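You operate a simulated robot arm through the tools that you are given. There is no shell and no other tool.

You run a simulated robot arm. Do the job below in one go: nothing can be reset, and whatever is moved stays where it is left.

JOB
Clamp the dark blank at the stops and draw its yellow line.
Fine: push it up to the stops first; marker back in its pot, clamp raised again. Set down upright: yellow marker. A coat counts when it lies all over at full strength: go over it till it gets no stronger.

Only the result counts: the job must be done as asked and must still hold three seconds after the hand-in. Knocking over, shifting, dropping, spilling or breaking anything else fails it.

ROBOT AND FRAMES
A 6-joint arm with a two-finger parallel gripper, fixed in place. Base frame: the origin is on the floor under the middle of its stand, x ahead of it, y to its left, z up; the work surface is at about z = 900. Lengths are in mm, angles in degrees, forces in N, time in s.
With the tool pointing down near the work surface it reaches from about 360 to 820 mm from the base axis. Its first joint turns from -166.0 to 166.0 degrees. Payload 3.91 kg.
Tool frame: the origin (TCP) lies between the finger pads and is the grasp point; the fingertips stand 30 mm ahead of it; z points along the fingers, y is the line along which they close. The gripper opens to 110 mm. The fingers are 20 mm wide and 10 mm thick; the gripper's body (48 by 112 mm) begins 55 mm behind the TCP.
Orientation is told as [roll, pitch, yaw] about the base's x, y, z axes, in that order, counted from this pose: with the fingers straight down and closing along the base's y, the tool's x points along the base's -x, its y along +y and its z along -z.

CONTROLS
- The arm moves only by the tool apply_moves. Its argument "commands" is a list of rows, each a list of 7 numbers: the turn, a rotation vector about the base's x, y, z in rad, then the shift along the base's x, y, z in mm, then the gripper command, from -1 (shut) to 1 (fully open), values between in proportion. In form: [[wx, wy, wz, dx, dy, dz, grip], ...]. A call has 1 to 20 rows; each row is the pose to reach, as a shift and turn from the pose commanded when the call began. Rows are played at 5 a second. More than 50 mm and 8.6 degrees between two rows, or a gripper value outside its range, and nothing of the call is played. A pose out of reach is approached as far as the arm can. The call stops where the force on the tool passes 50 N (or 10 N more than at its start, if that is more) or the arm is blocked; 0.2 s more then pass. Each finger travels about 45 mm/s and halts on what it meets, pressing with about 41 N; the grip force reading is that of the motor and also rises with nothing between the fingers. The clock runs only during rows and for 0.2 s after the last one: add rows that repeat a pose to give the fingers time. It gives the time, the measured TCP pose, the force on the tool (base axes), the opening and the grip force at its end, in the units of the frame above (readings bear some noise), with the torque about the TCP (base axes, N m) and any sound that the robot's microphone picked up.
- Cameras (640 x 400 px; columns grow to the right, rows downward): "scene" is fixed at [49, -501.1, 1748.5]; the picture's right is [0.91, -0.41, 0.00], its down [-0.21, -0.48, -0.85] and it looks along [0.35, 0.78, -0.52] (base axes); focal length 310 px, centre (320, 200). "wrist" rides on the gripper at [77, 7, -115] in the tool frame; the picture's right is [-0.09, 1.00, 0.00], its down [-0.80, -0.07, -0.59] and it looks along [-0.59, -0.05, 0.80] (tool axes); focal length 270 px, centre (320, 200). There is no depth. A picture from a camera that has moved, and an enlarged one, comes with that camera's place and axes in the base frame and with its lens.
- snapshot(camera): a new picture of that camera. The clock stands still meanwhile.
- lift_body(by): slides the trunk up (or, below 0, down) by that many mm; the arm rides with it, the base frame stays. It gives what a move gives, with no picture.
- inspect(camera, box): a new picture of the part [left, top, right, bottom] of that camera's present view, enlarged. The clock stands still meanwhile.
- close_job(): hands the job in; it is judged then, once.

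Nothing tells you positions but the pictures and the camera data. Unless the task says otherwise, let go and move clear before handing in.

The tools are called after "Emit:" as a command line: name --pt "numbers of a row" for each row, then --argument value for the rest, lists and objects as JSON in quotes. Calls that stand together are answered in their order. apply_moves: Moves the arm, as the interface text tells. Its arguments: {"type":"object","properties":{"commands":{"type":"array","items":{"type":"array","items":{"type":"number"}}}},"required":["commands"]} The other tools are called the same way: lift_body (by) moves the trunk up or down; snapshot (camera) takes a picture; inspect (camera, box) takes an enlarged picture of a part of a camera's view; close_job () hands the job in.

At the start:

```text
time: 0.0
ee_pos: [284.1, 420.7, 1252.7]
tcp_rot: [0.0, 0.0, -0.1]
contact_force: [0.4, -0.8, 0.2]
wrist_torque: [0.04, 0.01, 0.0]
width: 110.2
grip_force: 0.0
trunk travel left (down, up): [-550.0, 60.0]
```

scene: 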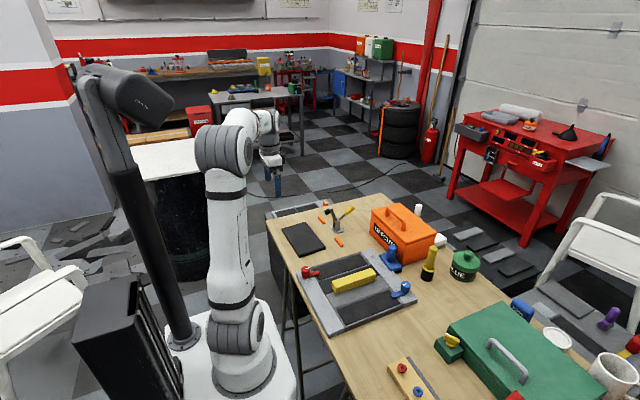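
wrist: 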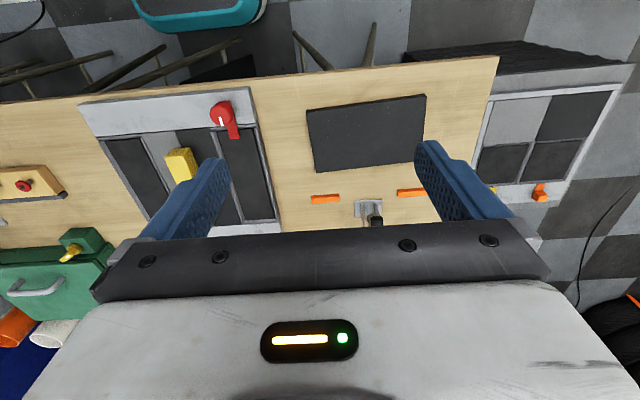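

I see a bench with a dark flat plate (probably the blank), two orange stops, a small toggle clamp and a yellow marker standing upright in a pot or holder further along the bench. I'll enlarge the key areas first to pin down positions.

Emit:
inspect --camera "scene" --box '[260, 190, 380, 265]'

Emit:
inspect --camera "scene" --box '[360, 190, 500, 300]'

Emit:
inspect --camera "wrist" --box '[280, 80, 500, 240]'

Emit:
inspect --camera "scene" --box '[280, 240, 440, 340]'

```text
5.33 times, centred on (320, 228) of scene
camera zoom: at [49.0, -501.1, 1748.5], right [0.91, -0.41, 0.0], down [-0.21, -0.48, -0.85], along [0.35, 0.78, -0.52], focal length 1654 px, centre (320, 53)
```

zoom: 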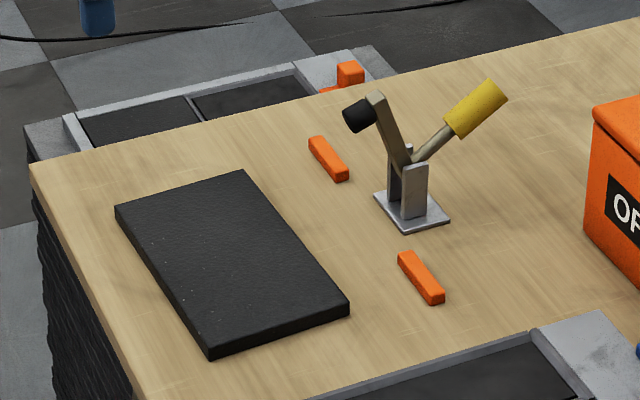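

```text
3.64 times, centred on (430, 245) of scene
camera zoom: at [49.0, -501.1, 1748.5], right [0.91, -0.41, 0.0], down [-0.21, -0.48, -0.85], along [0.35, 0.78, -0.52], focal length 1128 px, centre (-80, 36)
```

zoom: 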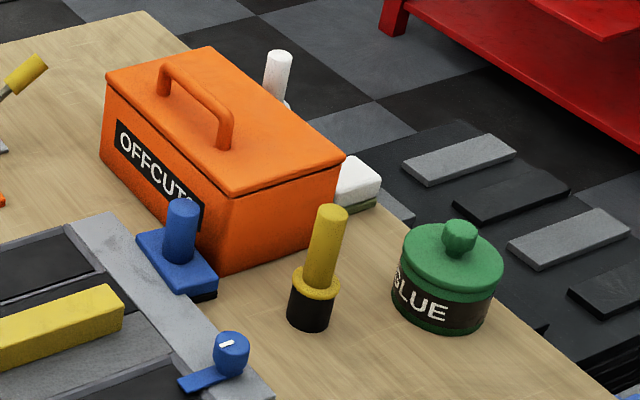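

```text
2.50 times, centred on (390, 160) of wrist
camera zoom: at [204.9, 426.5, 1366.4], right [0.09, 1.0, 0.0], down [0.8, -0.07, 0.59], along [0.59, -0.05, -0.8], focal length 676 px, centre (145, 300)
```

zoom: 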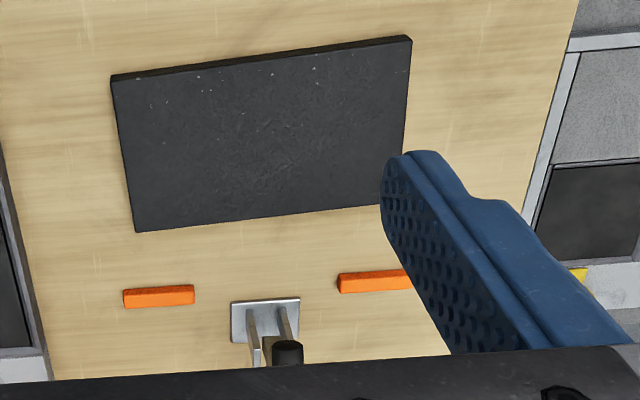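

```text
4.00 times, centred on (360, 290) of scene
camera zoom: at [49.0, -501.1, 1748.5], right [0.91, -0.41, 0.0], down [-0.21, -0.48, -0.85], along [0.35, 0.78, -0.52], focal length 1241 px, centre (160, -160)
```

zoom: 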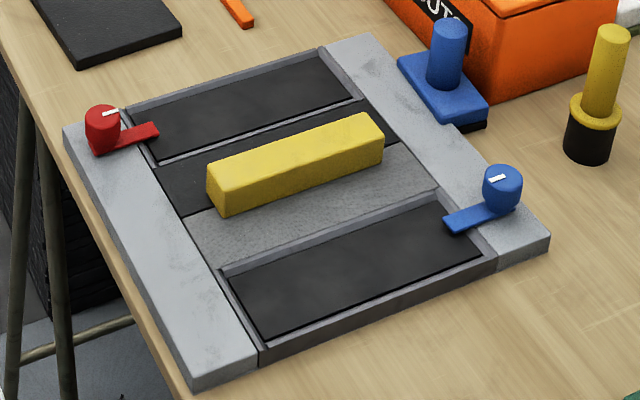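

The dark blank lies at about x 357–477, y 403–600. Its two orange stops are at x≈550, with the raised toggle clamp at about (583, 500) behind them, and the yellow marker stands in a black pot further along the bench. I'll bring the wrist camera closer to look for the line on the blank.

Emit:
apply_moves --pt "0 0 0 10 20 -35 1" --pt "0 0 0 20 40 -70 1" --pt "0 0 0 30 60 -100 1" --pt "0 0 0 36 79 -130 1" --pt "0 0 0 36 79 -130 1"

Emit:
snapshot --camera "wrist"

```text
time: 1.2
ee_pos: [319.9, 499.4, 1121.0]
tcp_rot: [0.0, 0.1, 0.0]
contact_force: [-0.3, 0.3, 0.4]
wrist_torque: [-0.04, 0.01, 0.01]
width: 109.7
grip_force: 0.1
trunk travel left (down, up): [-550.0, 60.0]
```

```text
taken
camera wrist: at [241.0, 504.5, 1234.9], right [0.09, 1.0, 0.0], down [0.8, -0.07, 0.59], along [0.59, -0.05, -0.8], focal length 270 px, centre (320, 200)
```

wrist: 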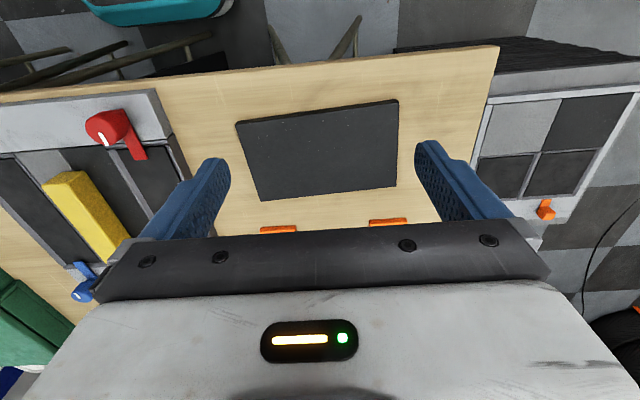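

Emit:
inspect --camera "wrist" --box '[220, 85, 420, 240]'

Emit:
inspect --camera "scene" --box '[275, 215, 335, 260]'

```text
2.58 times, centred on (320, 162) of wrist
camera zoom: at [241.0, 504.5, 1234.9], right [0.09, 1.0, 0.0], down [0.8, -0.07, 0.59], along [0.59, -0.05, -0.8], focal length 698 px, centre (320, 297)
```

zoom: 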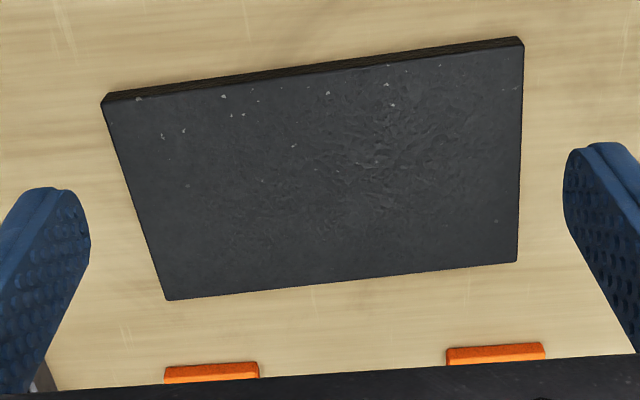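

```text
8.89 times, centred on (305, 238) of scene
camera zoom: at [49.0, -501.1, 1748.5], right [0.91, -0.41, 0.0], down [-0.21, -0.48, -0.85], along [0.35, 0.78, -0.52], focal length 2757 px, centre (453, -133)
```

zoom: 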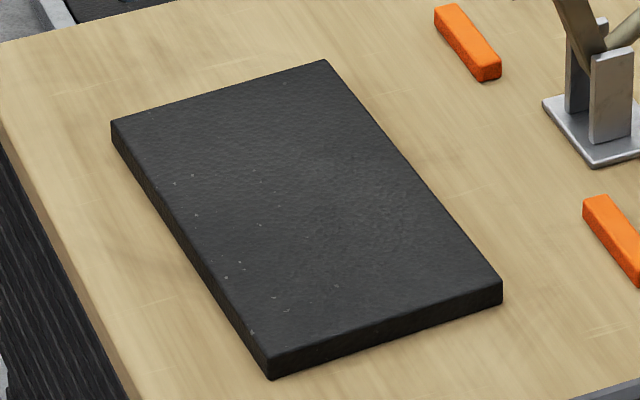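

There is no guide line visible on the blank, so I'll look around the rest of the scene for a sample, a drawing or some other hint of where the line should go.

Emit:
inspect --camera "scene" --box '[0, 0, 200, 125]'

Emit:
inspect --camera "scene" --box '[180, 0, 340, 100]'

Emit:
inspect --camera "scene" --box '[320, 0, 480, 100]'

Emit:
inspect --camera "scene" --box '[440, 90, 640, 215]'

Emit:
inspect --camera "scene" --box '[440, 275, 640, 400]'

Emit:
inspect --camera "scene" --box '[340, 300, 500, 400]'

Emit:
inspect --camera "wrist" --box '[0, 60, 200, 320]'

Emit:
inspect --camera "wrist" --box '[440, 60, 640, 260]'

```text
3.20 times, centred on (100, 62) of scene
camera zoom: at [49.0, -501.1, 1748.5], right [0.91, -0.41, 0.0], down [-0.21, -0.48, -0.85], along [0.35, 0.78, -0.52], focal length 992 px, centre (1024, 640)
```

zoom: 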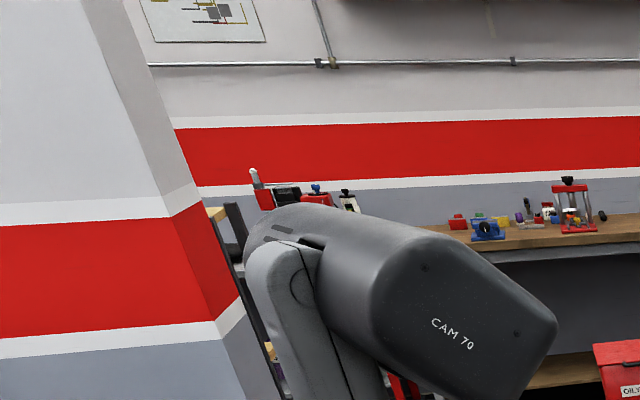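

```text
4.00 times, centred on (260, 50) of scene
camera zoom: at [49.0, -501.1, 1748.5], right [0.91, -0.41, 0.0], down [-0.21, -0.48, -0.85], along [0.35, 0.78, -0.52], focal length 1241 px, centre (560, 800)
```

zoom: 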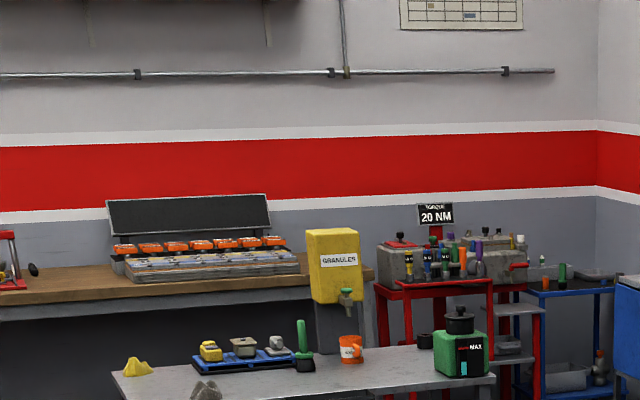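

```text
4.00 times, centred on (400, 50) of scene
camera zoom: at [49.0, -501.1, 1748.5], right [0.91, -0.41, 0.0], down [-0.21, -0.48, -0.85], along [0.35, 0.78, -0.52], focal length 1241 px, centre (0, 800)
```

zoom: 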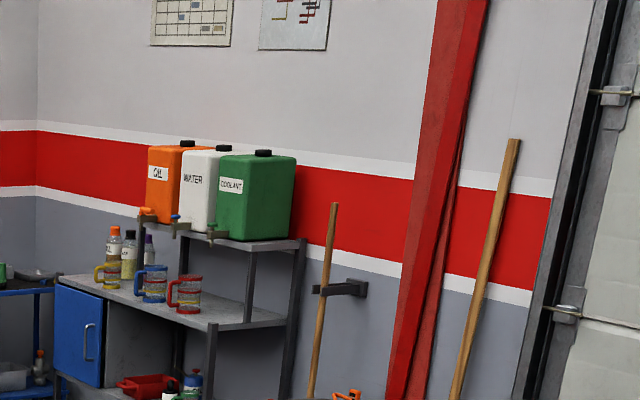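

```text
3.20 times, centred on (540, 152) of scene
camera zoom: at [49.0, -501.1, 1748.5], right [0.91, -0.41, 0.0], down [-0.21, -0.48, -0.85], along [0.35, 0.78, -0.52], focal length 992 px, centre (-384, 352)
```

zoom: 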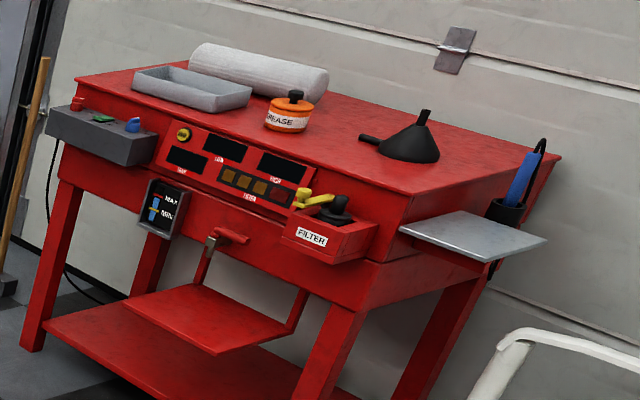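

```text
3.20 times, centred on (540, 338) of scene
camera zoom: at [49.0, -501.1, 1748.5], right [0.91, -0.41, 0.0], down [-0.21, -0.48, -0.85], along [0.35, 0.78, -0.52], focal length 992 px, centre (-384, -240)
```

zoom: 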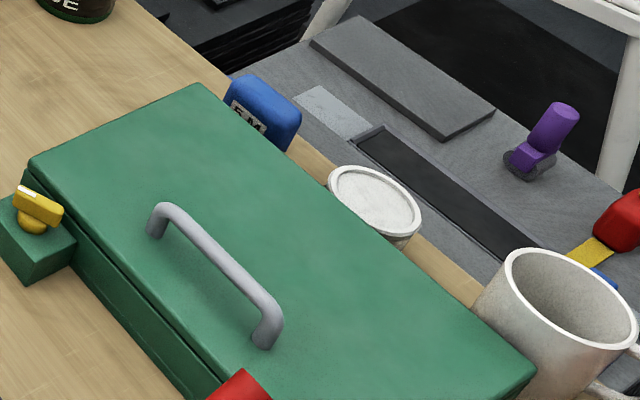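

```text
4.00 times, centred on (420, 350) of scene
camera zoom: at [49.0, -501.1, 1748.5], right [0.91, -0.41, 0.0], down [-0.21, -0.48, -0.85], along [0.35, 0.78, -0.52], focal length 1241 px, centre (-80, -400)
```

zoom: 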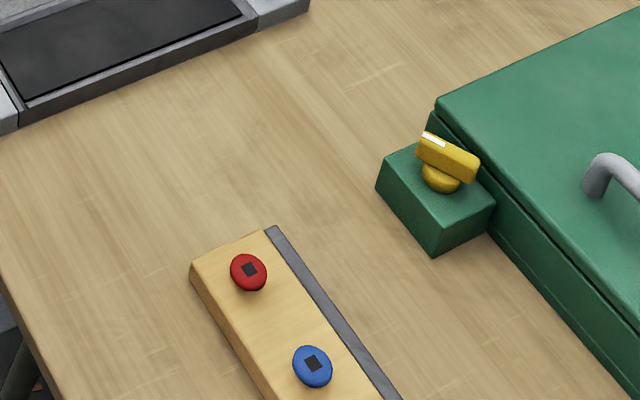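

```text
1.54 times, centred on (100, 190) of wrist
camera zoom: at [241.0, 504.5, 1234.9], right [0.09, 1.0, 0.0], down [0.8, -0.07, 0.59], along [0.59, -0.05, -0.8], focal length 416 px, centre (658, 215)
```

zoom: 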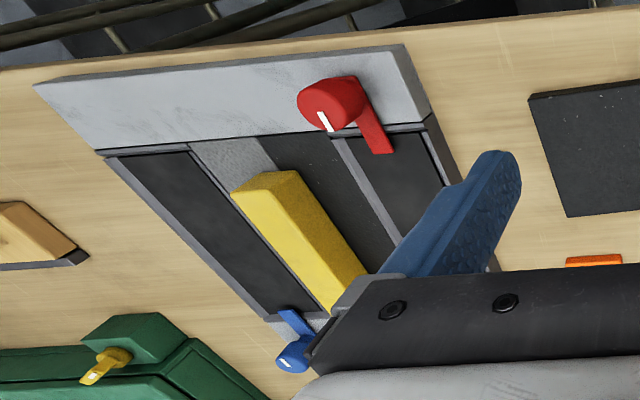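

```text
2.00 times, centred on (540, 160) of wrist
camera zoom: at [241.0, 504.5, 1234.9], right [0.09, 1.0, 0.0], down [0.8, -0.07, 0.59], along [0.59, -0.05, -0.8], focal length 541 px, centre (-120, 280)
```

zoom: 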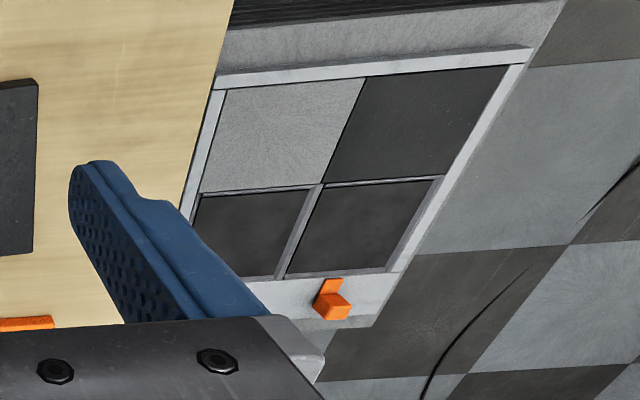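

Nothing so far shows where the line goes, so I'll zoom in on parts of the blank for faint marks.

Emit:
inspect --camera "wrist" --box '[230, 95, 320, 152]'

Emit:
inspect --camera "wrist" --box '[310, 95, 400, 152]'

Emit:
inspect --camera "wrist" --box '[240, 145, 330, 202]'

Emit:
inspect --camera "wrist" --box '[315, 145, 405, 202]'

Emit:
inspect --camera "scene" --box '[405, 225, 465, 285]'

Emit:
inspect --camera "scene" --box '[315, 195, 365, 240]'

```text
7.02 times, centred on (275, 124) of wrist
camera zoom: at [241.0, 504.5, 1234.9], right [0.09, 1.0, 0.0], down [0.8, -0.07, 0.59], along [0.59, -0.05, -0.8], focal length 1897 px, centre (636, 737)
```

zoom: 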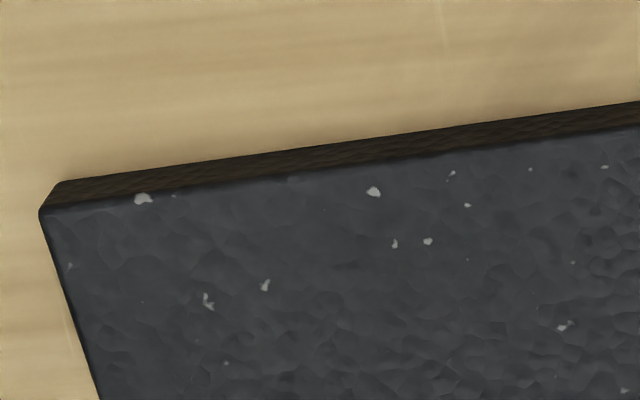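

```text
7.02 times, centred on (355, 124) of wrist
camera zoom: at [241.0, 504.5, 1234.9], right [0.09, 1.0, 0.0], down [0.8, -0.07, 0.59], along [0.59, -0.05, -0.8], focal length 1897 px, centre (74, 737)
```

zoom: 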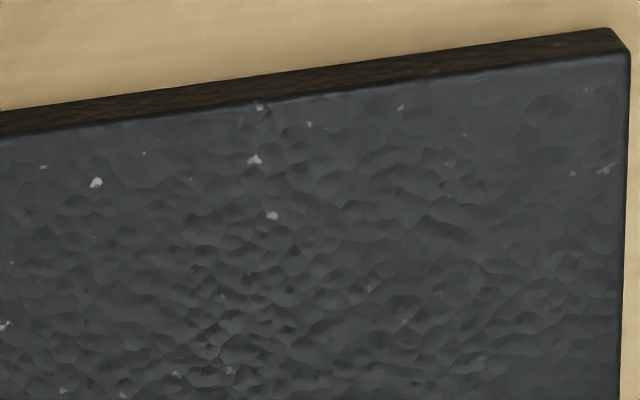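

```text
7.02 times, centred on (285, 174) of wrist
camera zoom: at [241.0, 504.5, 1234.9], right [0.09, 1.0, 0.0], down [0.8, -0.07, 0.59], along [0.59, -0.05, -0.8], focal length 1897 px, centre (566, 386)
```

zoom: 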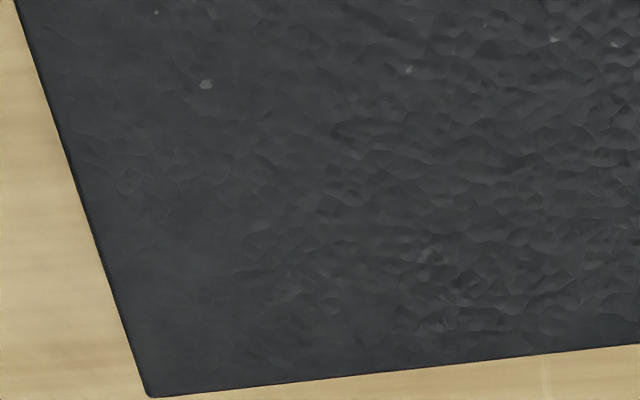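

```text
7.02 times, centred on (360, 174) of wrist
camera zoom: at [241.0, 504.5, 1234.9], right [0.09, 1.0, 0.0], down [0.8, -0.07, 0.59], along [0.59, -0.05, -0.8], focal length 1897 px, centre (39, 386)
```

zoom: 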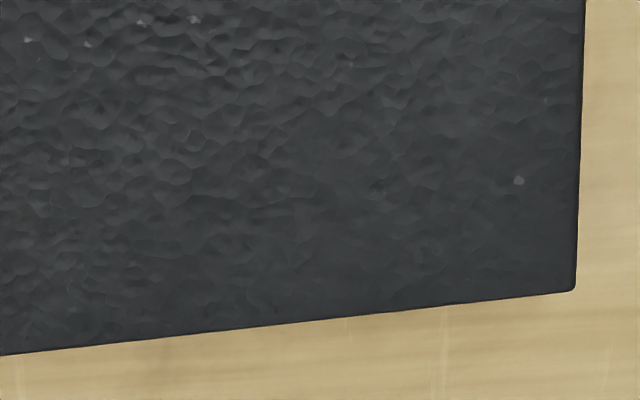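

```text
6.67 times, centred on (435, 255) of scene
camera zoom: at [49.0, -501.1, 1748.5], right [0.91, -0.41, 0.0], down [-0.21, -0.48, -0.85], along [0.35, 0.78, -0.52], focal length 2068 px, centre (-447, -167)
```

zoom: 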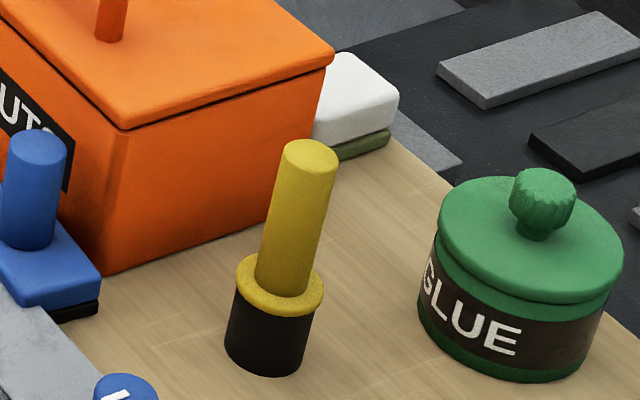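

```text
8.89 times, centred on (340, 218) of scene
camera zoom: at [49.0, -501.1, 1748.5], right [0.91, -0.41, 0.0], down [-0.21, -0.48, -0.85], along [0.35, 0.78, -0.52], focal length 2757 px, centre (142, 44)
```

zoom: 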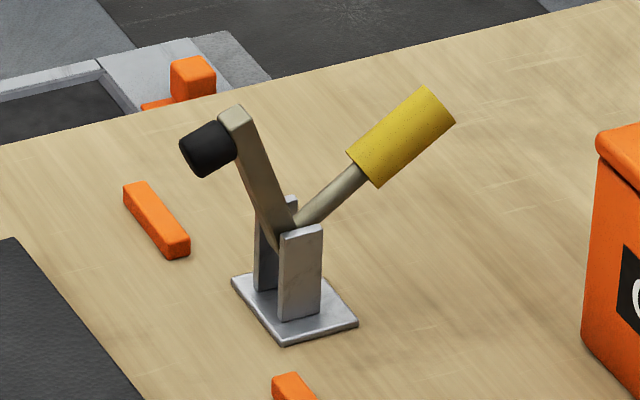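

Emit:
inspect --camera "scene" --box '[35, 0, 95, 20]'

Emit:
inspect --camera "scene" --box '[270, 0, 330, 20]'

Emit:
inspect --camera "scene" --box '[350, 0, 410, 20]'

Emit:
inspect --camera "scene" --box '[410, 195, 470, 235]'

Emit:
inspect --camera "scene" --box '[440, 220, 560, 290]'

Emit:
inspect --camera "scene" --box '[130, 55, 330, 125]'

```text
10.67 times, centred on (65, 10) of scene
camera zoom: at [49.0, -501.1, 1748.5], right [0.91, -0.41, 0.0], down [-0.21, -0.48, -0.85], along [0.35, 0.78, -0.52], focal length 3308 px, centre (3040, 2227)
```

zoom: 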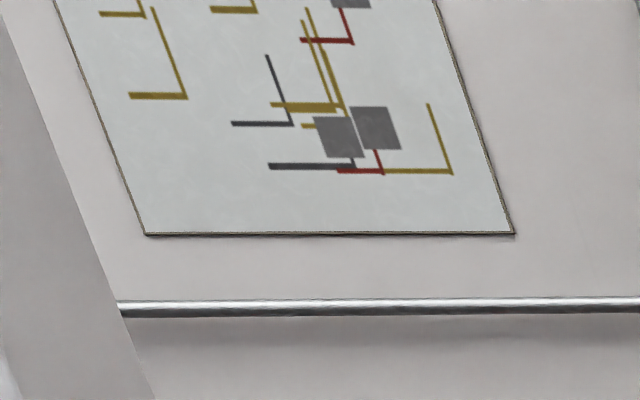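

```text
10.67 times, centred on (300, 10) of scene
camera zoom: at [49.0, -501.1, 1748.5], right [0.91, -0.41, 0.0], down [-0.21, -0.48, -0.85], along [0.35, 0.78, -0.52], focal length 3308 px, centre (533, 2227)
```

zoom: 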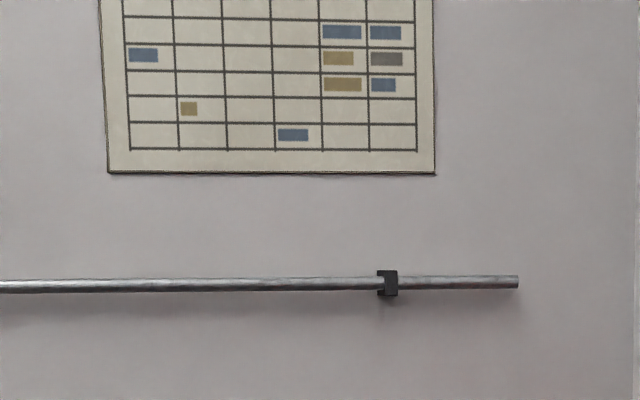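

```text
10.67 times, centred on (380, 10) of scene
camera zoom: at [49.0, -501.1, 1748.5], right [0.91, -0.41, 0.0], down [-0.21, -0.48, -0.85], along [0.35, 0.78, -0.52], focal length 3308 px, centre (-320, 2227)
```

zoom: 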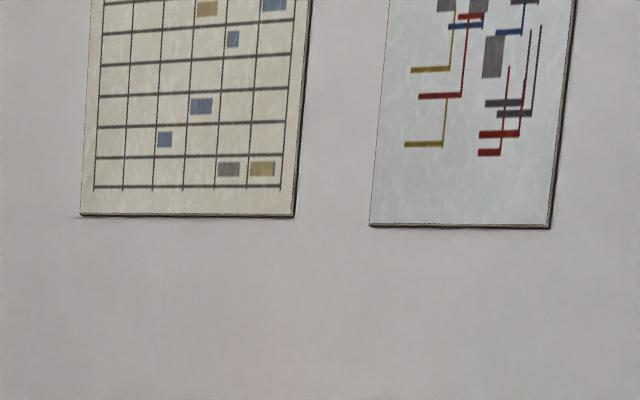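

```text
10.00 times, centred on (440, 215) of scene
camera zoom: at [49.0, -501.1, 1748.5], right [0.91, -0.41, 0.0], down [-0.21, -0.48, -0.85], along [0.35, 0.78, -0.52], focal length 3102 px, centre (-880, 50)
```

zoom: 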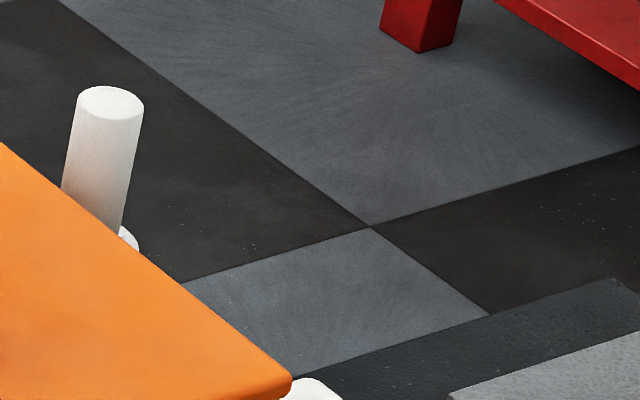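

```text
5.33 times, centred on (500, 255) of scene
camera zoom: at [49.0, -501.1, 1748.5], right [0.91, -0.41, 0.0], down [-0.21, -0.48, -0.85], along [0.35, 0.78, -0.52], focal length 1654 px, centre (-640, -93)
```

zoom: 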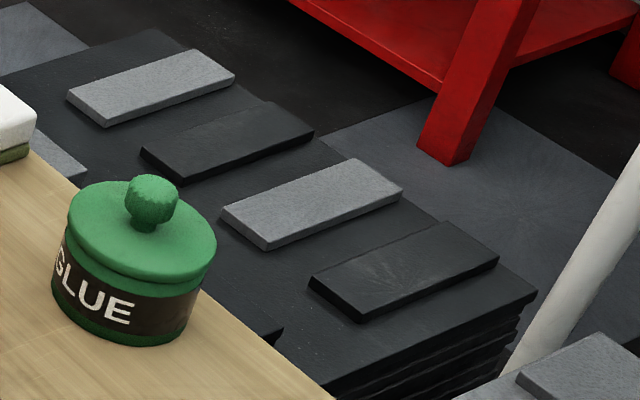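

```text
3.20 times, centred on (230, 90) of scene
camera zoom: at [49.0, -501.1, 1748.5], right [0.91, -0.41, 0.0], down [-0.21, -0.48, -0.85], along [0.35, 0.78, -0.52], focal length 992 px, centre (608, 552)
```

zoom: 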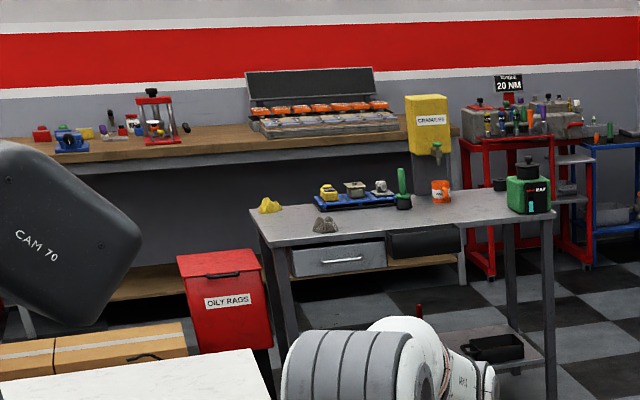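

I still see no guide on the blank, so I'll take the wrist camera down close over it for a better look.

Emit:
apply_moves --pt "0 0 0 5 0 -35 1" --pt "0 0 0 10 0 -70 1" --pt "0 0 0 20 0 -110 1" --pt "0 0 0 20 0 -110 1"

Emit:
snapshot --camera "wrist"

Emit:
inspect --camera "wrist" --box '[200, 90, 440, 240]'

```text
time: 2.2
ee_pos: [339.8, 499.3, 1012.2]
tcp_rot: [-0.1, 0.0, 0.0]
contact_force: [-0.9, 0.1, 0.6]
wrist_torque: [-0.01, 0.01, 0.02]
width: 110.1
grip_force: 0.0
trunk travel left (down, up): [-550.0, 60.0]
```

```text
taken
camera wrist: at [260.6, 504.4, 1126.0], right [0.09, 1.0, 0.0], down [0.8, -0.07, 0.59], along [0.59, -0.05, -0.8], focal length 270 px, centre (320, 200)
```

wrist: 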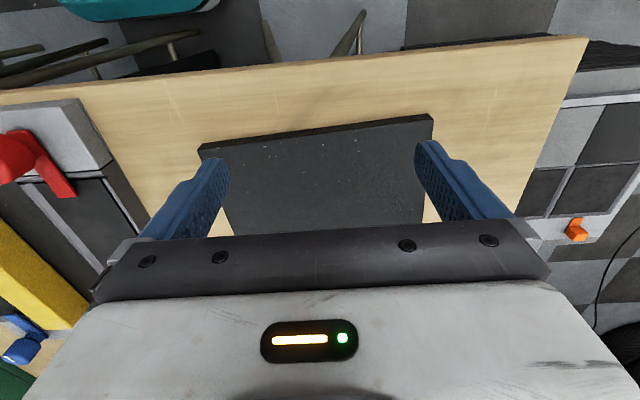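

```text
2.67 times, centred on (320, 165) of wrist
camera zoom: at [260.6, 504.4, 1126.0], right [0.09, 1.0, 0.0], down [0.8, -0.07, 0.59], along [0.59, -0.05, -0.8], focal length 721 px, centre (320, 293)
```

zoom: 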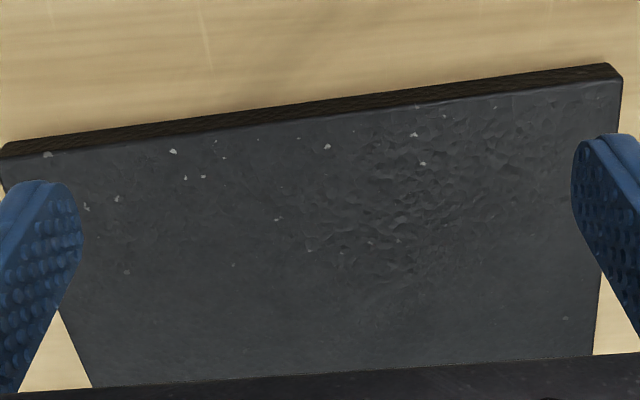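

Close up the blank still shows only random specks. I'll raise the arm and survey the rest of the bench with the wrist camera for a sample or drawing.

Emit:
apply_moves --pt "0 0 0 0 -10 40 1" --pt "0 0 0 0 -20 80 1" --pt "0 0 0 0 -40 120 1" --pt "0 0 0 10 -70 160 1" --pt "0 0 0 20 -100 200 1" --pt "0 0 0 30 -140 230 1" --pt "0 0 0 40 -180 250 1" --pt "0 0 0 50 -220 260 1" --pt "0 0 0 60 -260 260 1" --pt "0 0 0 70 -300 260 1" --pt "0 0 0 80 -340 260 1" --pt "0 0 0 80 -380 260 1" --pt "0 0 0 80 -420 260 1" --pt "0 0 0 80 -420 260 1"

Emit:
snapshot --camera "wrist"

Emit:
snapshot --camera "scene"

```text
refused: row 4 steps farther than a row can; nothing moved
```

```text
taken
camera wrist: at [260.6, 504.4, 1126.0], right [0.09, 1.0, 0.0], down [0.8, -0.07, 0.59], along [0.59, -0.05, -0.8], focal length 270 px, centre (320, 200)
```

wrist: 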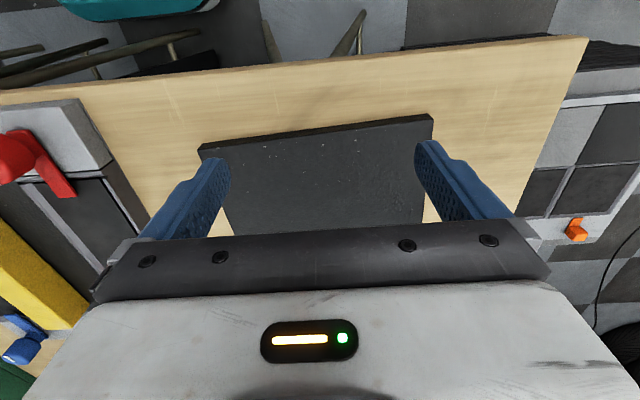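

```text
taken
```

scene: 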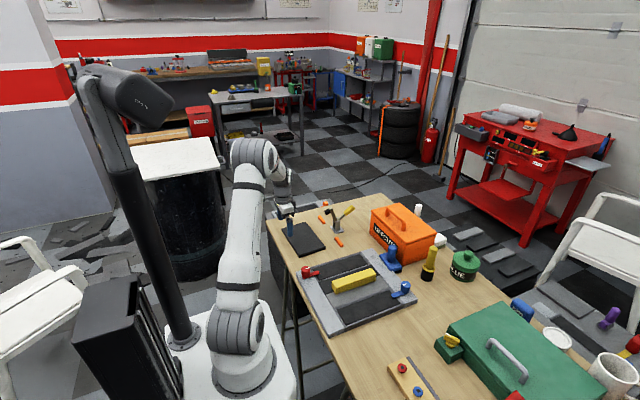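

The last move was refused because one step was too long. I'll repeat the survey move with shorter steps.

Emit:
apply_moves --pt "0 0 0 0 -10 40 1" --pt "0 0 0 0 -20 80 1" --pt "0 0 0 0 -35 120 1" --pt "0 0 0 5 -55 160 1" --pt "0 0 0 10 -80 195 1" --pt "0 0 0 20 -110 225 1" --pt "0 0 0 30 -145 250 1" --pt "0 0 0 40 -185 260 1" --pt "0 0 0 50 -225 260 1" --pt "0 0 0 60 -265 260 1" --pt "0 0 0 70 -305 260 1" --pt "0 0 0 80 -345 260 1" --pt "0 0 0 80 -385 260 1" --pt "0 0 0 80 -420 260 1" --pt "0 0 0 80 -420 260 1"

Emit:
snapshot --camera "wrist"

Emit:
snapshot --camera "scene"

```text
time: 5.4
ee_pos: [418.3, 79.2, 1272.3]
tcp_rot: [0.0, 0.0, 0.0]
contact_force: [0.0, -0.3, 0.4]
wrist_torque: [0.01, -0.01, 0.01]
width: 110.1
grip_force: 0.1
trunk travel left (down, up): [-550.0, 60.0]
```

```text
taken
camera wrist: at [340.5, 84.6, 1385.4], right [0.09, 1.0, 0.0], down [0.8, -0.07, 0.59], along [0.59, -0.05, -0.8], focal length 270 px, centre (320, 200)
```

wrist: 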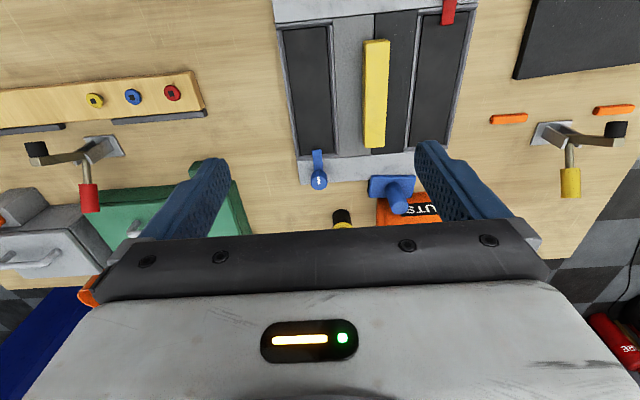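

```text
taken
```

scene: 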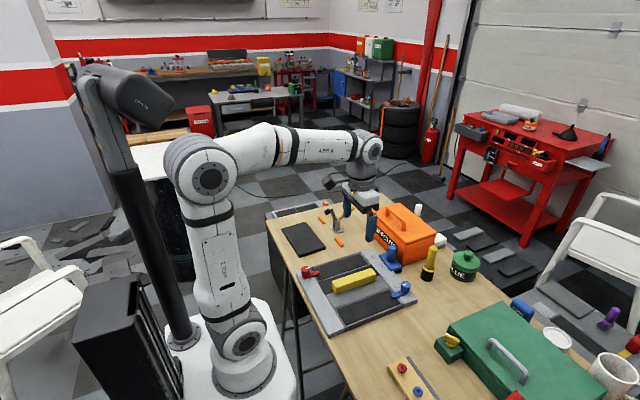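

There is a second clamp with a red handle and a board with yellow, blue and red discs toward -y. I'll look at that end too.

Emit:
apply_moves --pt "0 0 0 0 -40 0 1" --pt "0 0 0 0 -80 0 1" --pt "0 0 0 0 -120 0 1" --pt "0 0 0 0 -160 0 1" --pt "0 0 0 0 -200 0 1" --pt "0 0 0 0 -240 0 1" --pt "0 0 0 0 -280 0 1" --pt "0 0 0 0 -320 0 1" --pt "0 0 0 0 -360 0 1" --pt "0 0 0 0 -360 0 1"

Emit:
snapshot --camera "wrist"

```text
time: 7.6
ee_pos: [419.1, -279.9, 1272.1]
tcp_rot: [0.1, 0.0, 0.0]
contact_force: [0.0, -0.2, 0.2]
wrist_torque: [-0.02, -0.02, 0.02]
width: 110.1
grip_force: 0.0
trunk travel left (down, up): [-550.0, 60.0]
```

```text
taken
camera wrist: at [340.4, -274.7, 1386.7], right [0.09, 1.0, 0.0], down [0.8, -0.07, 0.59], along [0.59, -0.05, -0.8], focal length 270 px, centre (320, 200)
```

wrist: 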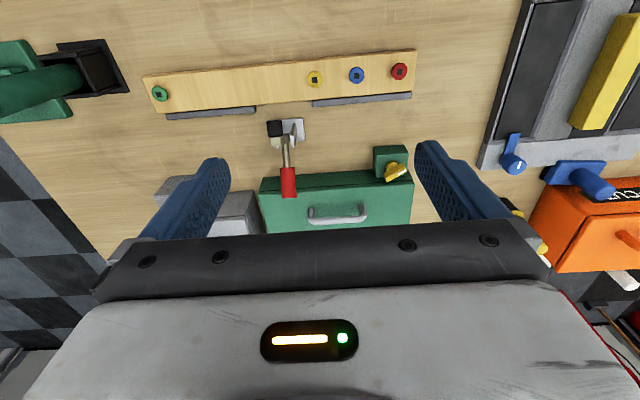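

Emit:
inspect --camera "wrist" --box '[130, 40, 430, 220]'

Emit:
inspect --camera "wrist" --box '[0, 20, 180, 130]'

Emit:
inspect --camera "wrist" --box '[420, 80, 640, 240]'

```text
2.13 times, centred on (280, 130) of wrist
camera zoom: at [340.4, -274.7, 1386.7], right [0.09, 1.0, 0.0], down [0.8, -0.07, 0.59], along [0.59, -0.05, -0.8], focal length 577 px, centre (405, 349)
```

zoom: 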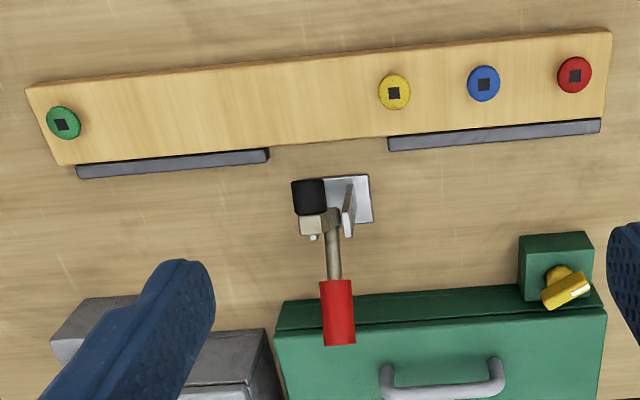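

```text
3.56 times, centred on (90, 75) of wrist
camera zoom: at [340.4, -274.7, 1386.7], right [0.09, 1.0, 0.0], down [0.8, -0.07, 0.59], along [0.59, -0.05, -0.8], focal length 961 px, centre (1138, 644)
```

zoom: 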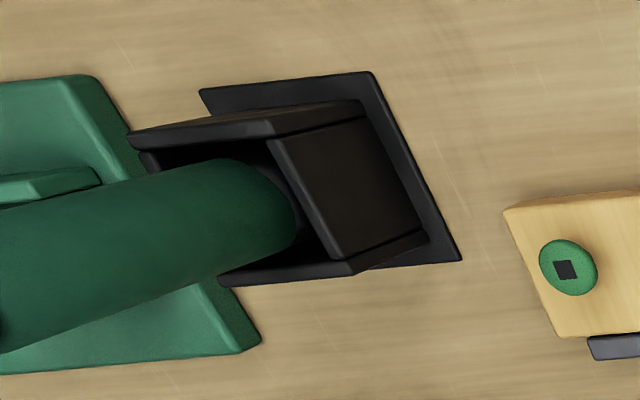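

```text
2.50 times, centred on (530, 160) of wrist
camera zoom: at [340.4, -274.7, 1386.7], right [0.09, 1.0, 0.0], down [0.8, -0.07, 0.59], along [0.59, -0.05, -0.8], focal length 676 px, centre (-205, 300)
```

zoom: 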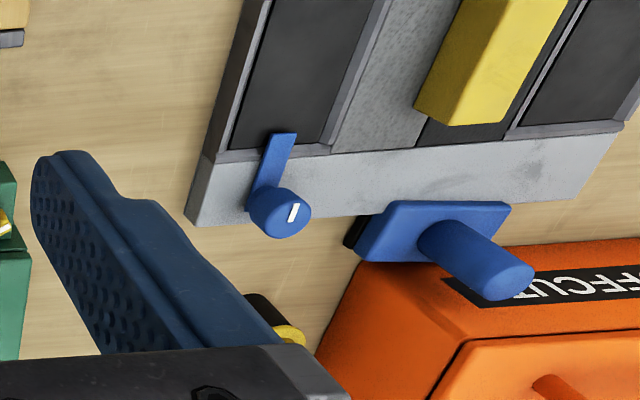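

Neither the discs nor the second clamp relates to the blank. I'll check the blank's top face at very high zoom from the scene camera in case it carries a faint scribed line.

Emit:
inspect --camera "scene" --box '[280, 222, 306, 238]'

Emit:
inspect --camera "scene" --box '[300, 222, 326, 238]'

Emit:
inspect --camera "scene" --box '[285, 235, 311, 251]'

Emit:
inspect --camera "scene" --box '[302, 235, 328, 251]'

Emit:
inspect --camera "scene" --box '[290, 243, 328, 260]'

```text
16.00 times, centred on (293, 230) of scene
camera zoom: at [49.0, -501.1, 1748.5], right [0.91, -0.41, 0.0], down [-0.21, -0.48, -0.85], along [0.35, 0.78, -0.52], focal length 4963 px, centre (752, -280)
```

zoom: 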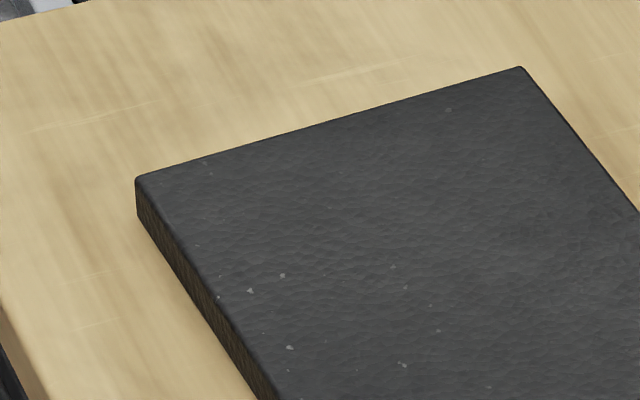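

```text
16.00 times, centred on (313, 230) of scene
camera zoom: at [49.0, -501.1, 1748.5], right [0.91, -0.41, 0.0], down [-0.21, -0.48, -0.85], along [0.35, 0.78, -0.52], focal length 4963 px, centre (432, -280)
```

zoom: 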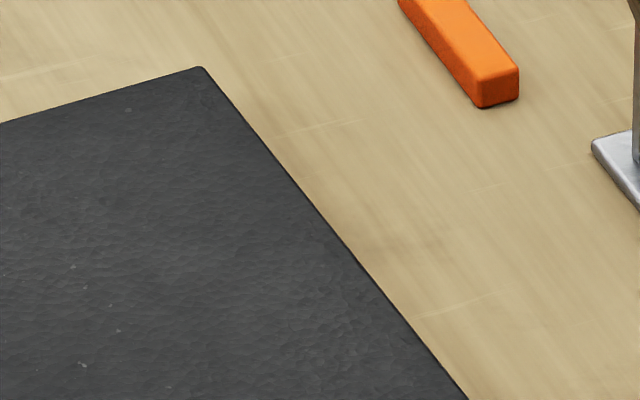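

```text
16.00 times, centred on (298, 243) of scene
camera zoom: at [49.0, -501.1, 1748.5], right [0.91, -0.41, 0.0], down [-0.21, -0.48, -0.85], along [0.35, 0.78, -0.52], focal length 4963 px, centre (672, -488)
```

zoom: 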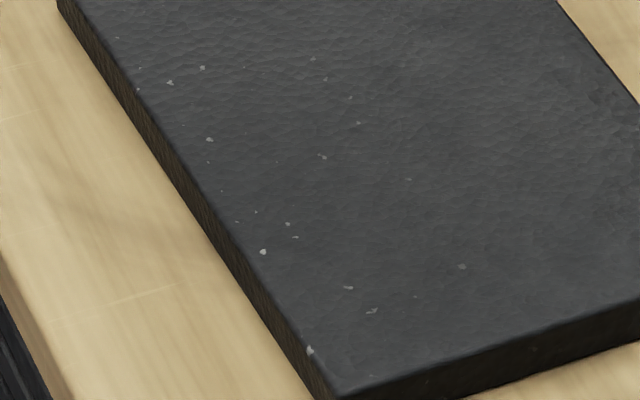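

```text
16.00 times, centred on (315, 243) of scene
camera zoom: at [49.0, -501.1, 1748.5], right [0.91, -0.41, 0.0], down [-0.21, -0.48, -0.85], along [0.35, 0.78, -0.52], focal length 4963 px, centre (400, -488)
```

zoom: 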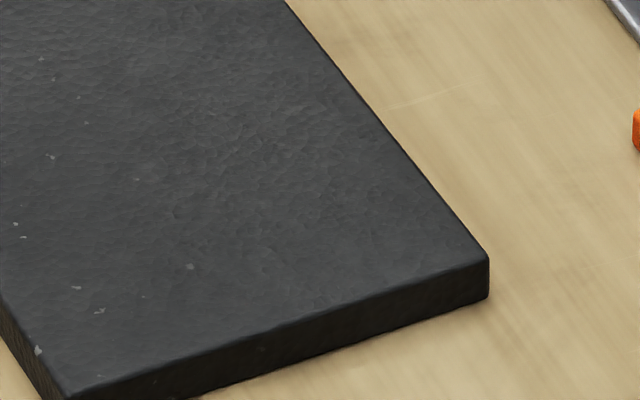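

```text
16.00 times, centred on (309, 252) of scene
camera zoom: at [49.0, -501.1, 1748.5], right [0.91, -0.41, 0.0], down [-0.21, -0.48, -0.85], along [0.35, 0.78, -0.52], focal length 4963 px, centre (496, -624)
```

zoom: 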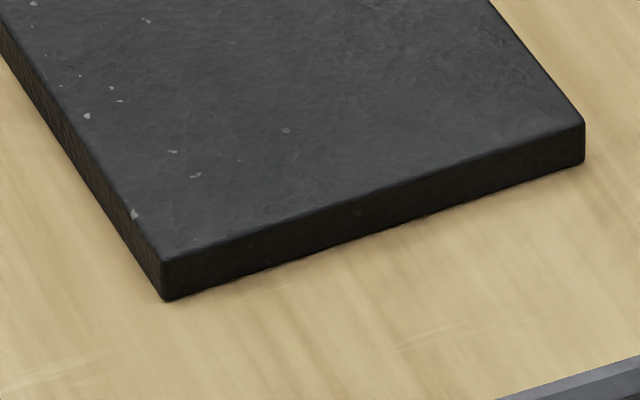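

The blank carries no visible mark, so I'll start with the jig work: square it up and push it against the stops at x≈538. I'm bringing the open gripper back behind its rear edge (x≈350), with both fingers ready to push evenly.

Emit:
apply_moves --pt "0 0 0 0 45 0 1" --pt "0 0 0 0 90 0 1" --pt "0 0 0 0 135 0 1" --pt "0 0 0 0 180 0 1" --pt "0 0 0 0 225 0 1" --pt "0 0 0 0 270 0 1" --pt "0 0 0 0 315 0 1" --pt "0 0 0 0 360 0 1" --pt "0 0 0 -5 405 0 1" --pt "0 0 0 -15 448 0 1" --pt "0 0 0 -25 490 0 1" --pt "0 0 0 -35 530 -10 1" --pt "0 0 0 -48 570 -20 1" --pt "0 0 0 -60 610 -30 1" --pt "0 0 0 -72 650 -40 1" --pt "0 0 0 -84 690 -55 1" --pt "0 0 0 -95 730 -75 1" --pt "0 0 0 -105 765 -100 1" --pt "0 0 0 -105 772 -130 1" --pt "0 0 0 -105 772 -130 1"

Emit:
snapshot --camera "wrist"

```text
time: 11.8
ee_pos: [312.6, 492.7, 1142.0]
tcp_rot: [0.0, 0.0, -0.1]
contact_force: [-0.3, 0.1, -0.9]
wrist_torque: [-0.02, 0.0, 0.0]
width: 110.3
grip_force: 0.0
trunk travel left (down, up): [-550.0, 60.0]
```

```text
taken
camera wrist: at [234.4, 497.3, 1256.1], right [0.09, 1.0, 0.0], down [0.8, -0.07, 0.59], along [0.59, -0.05, -0.8], focal length 270 px, centre (320, 200)
```

wrist: 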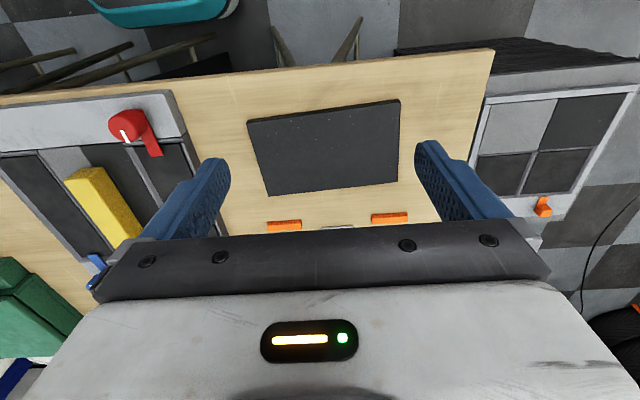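

I'm lowering the open fingers behind the blank to just above the bench.

Emit:
apply_moves --pt "0 0 0 0 0 -40 1" --pt "0 0 0 2 0 -80 1" --pt "0 0 0 2 0 -120 1" --pt "0 0 0 2 0 -160 1" --pt "0 0 0 2 0 -180 1" --pt "0 0 0 2 0 -195 1" --pt "0 0 0 2 0 -204 1" --pt "0 0 0 2 0 -209 1" --pt "0 0 0 2 0 -209 1"

Emit:
snapshot --camera "wrist"

Emit:
inspect --camera "scene" --box '[250, 180, 370, 260]'

```text
time: 13.8
ee_pos: [315.7, 492.6, 933.4]
tcp_rot: [0.0, -0.1, 0.0]
contact_force: [-0.5, 0.2, 0.1]
wrist_torque: [0.06, 0.01, 0.04]
width: 110.1
grip_force: 0.0
trunk travel left (down, up): [-550.0, 60.0]
```

```text
taken
camera wrist: at [238.1, 497.6, 1047.1], right [0.09, 1.0, 0.0], down [0.8, -0.07, 0.59], along [0.59, -0.05, -0.8], focal length 270 px, centre (320, 200)
```

wrist: 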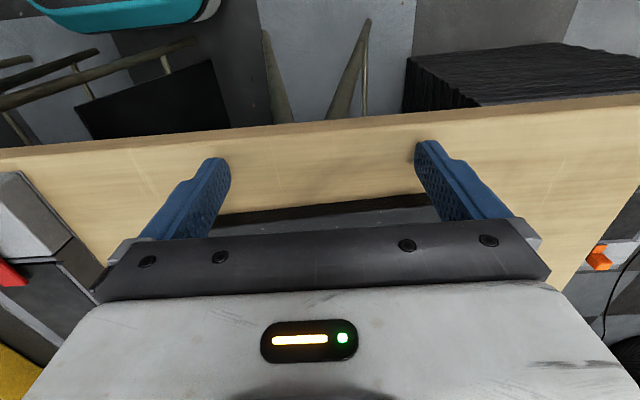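

```text
5.00 times, centred on (310, 220) of scene
camera zoom: at [49.0, -501.1, 1748.5], right [0.91, -0.41, 0.0], down [-0.21, -0.48, -0.85], along [0.35, 0.78, -0.52], focal length 1551 px, centre (370, 100)
```

zoom: 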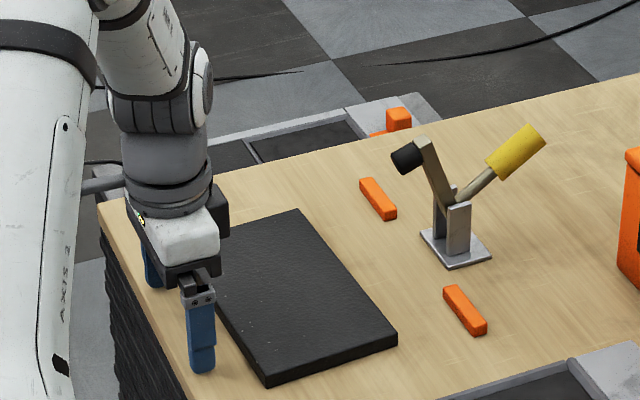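

The fingers are clear behind the blank with their tips about 3 mm above the bench. I'll push slowly in +x and watch the force.

Emit:
apply_moves --pt "0 0 0 8 0 0 1" --pt "0 0 0 14 0 0 1" --pt "0 0 0 20 0 0 1" --pt "0 0 0 25 0 0 1" --pt "0 0 0 30 0 0 1" --pt "0 0 0 35 0 0 1" --pt "0 0 0 40 0 0 1" --pt "0 0 0 45 0 0 1" --pt "0 0 0 50 0 0 1" --pt "0 0 0 55 0 0 1" --pt "0 0 0 60 0 0 1" --pt "0 0 0 65 0 0 1" --pt "0 0 0 70 0 0 1" --pt "0 0 0 75 0 0 1" --pt "0 0 0 80 0 0 1"

Emit:
inspect --camera "scene" --box '[250, 180, 370, 260]'

```text
time: 17.0
ee_pos: [396.2, 492.0, 933.5]
tcp_rot: [-0.1, 0.0, -0.1]
contact_force: [0.2, -0.1, 0.3]
wrist_torque: [-0.02, 0.01, -0.02]
width: 110.0
grip_force: 0.1
trunk travel left (down, up): [-550.0, 60.0]
```

```text
5.00 times, centred on (310, 220) of scene
camera zoom: at [49.0, -501.1, 1748.5], right [0.91, -0.41, 0.0], down [-0.21, -0.48, -0.85], along [0.35, 0.78, -0.52], focal length 1551 px, centre (370, 100)
```

zoom: 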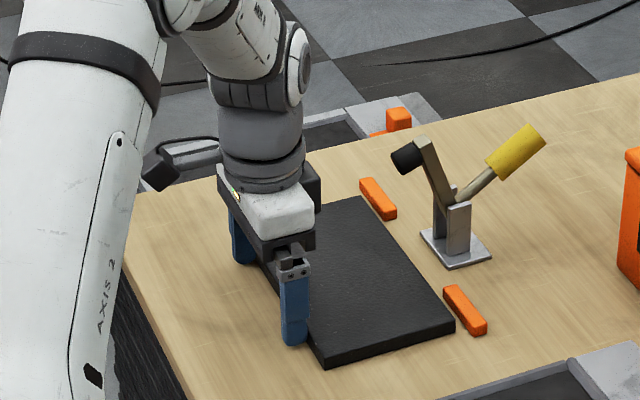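

The blank is square and close to the stops. I'll keep pushing in fine steps until it seats.

Emit:
apply_moves --pt "0 0 0 3 0 0 1" --pt "0 0 0 5 0 0 1" --pt "0 0 0 7 0 0 1" --pt "0 0 0 9 0 0 1" --pt "0 0 0 10 0 0 1" --pt "0 0 0 11 0 0 1" --pt "0 0 0 12 0 0 1"

Emit:
inspect --camera "scene" --box '[290, 195, 370, 255]'

```text
time: 18.6
ee_pos: [406.3, 491.2, 932.9]
tcp_rot: [-0.1, 0.1, 0.0]
contact_force: [-13.2, 1.0, -0.5]
wrist_torque: [0.36, 0.31, 0.07]
width: 110.1
grip_force: 0.1
trunk travel left (down, up): [-550.0, 60.0]
```

```text
6.67 times, centred on (330, 225) of scene
camera zoom: at [49.0, -501.1, 1748.5], right [0.91, -0.41, 0.0], down [-0.21, -0.48, -0.85], along [0.35, 0.78, -0.52], focal length 2068 px, centre (253, 33)
```

zoom: 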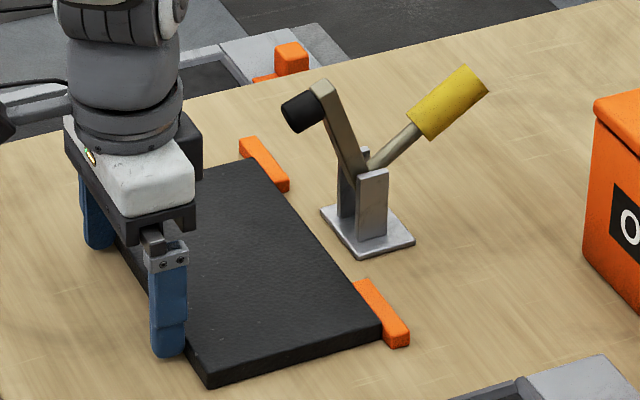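

The force has reached 13 N, so the blank is touching the stops. I'll press slightly more to seat it on both and then check.

Emit:
apply_moves --pt "0 0 0 1 0 0 1" --pt "0 0 0 2 0 0 1" --pt "0 0 0 2 0 0 1" --pt "0 0 0 2 0 0 1"

Emit:
inspect --camera "scene" --box '[290, 195, 370, 255]'

```text
time: 19.6
ee_pos: [405.9, 491.7, 933.2]
tcp_rot: [-0.1, -0.1, 0.0]
contact_force: [-31.7, -2.1, -2.1]
wrist_torque: [-0.05, 0.82, -0.15]
width: 109.7
grip_force: 0.1
trunk travel left (down, up): [-550.0, 60.0]
```

```text
6.67 times, centred on (330, 225) of scene
camera zoom: at [49.0, -501.1, 1748.5], right [0.91, -0.41, 0.0], down [-0.21, -0.48, -0.85], along [0.35, 0.78, -0.52], focal length 2068 px, centre (253, 33)
```

zoom: 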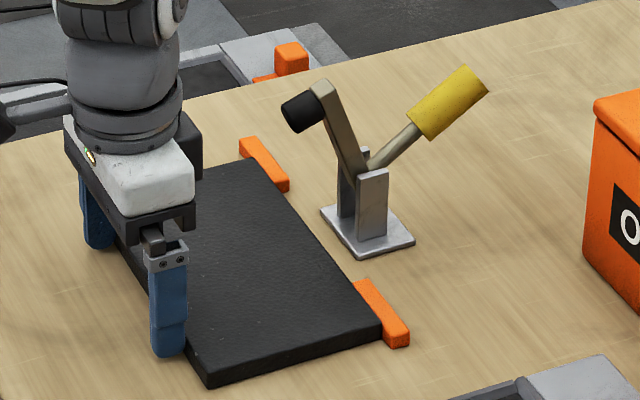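

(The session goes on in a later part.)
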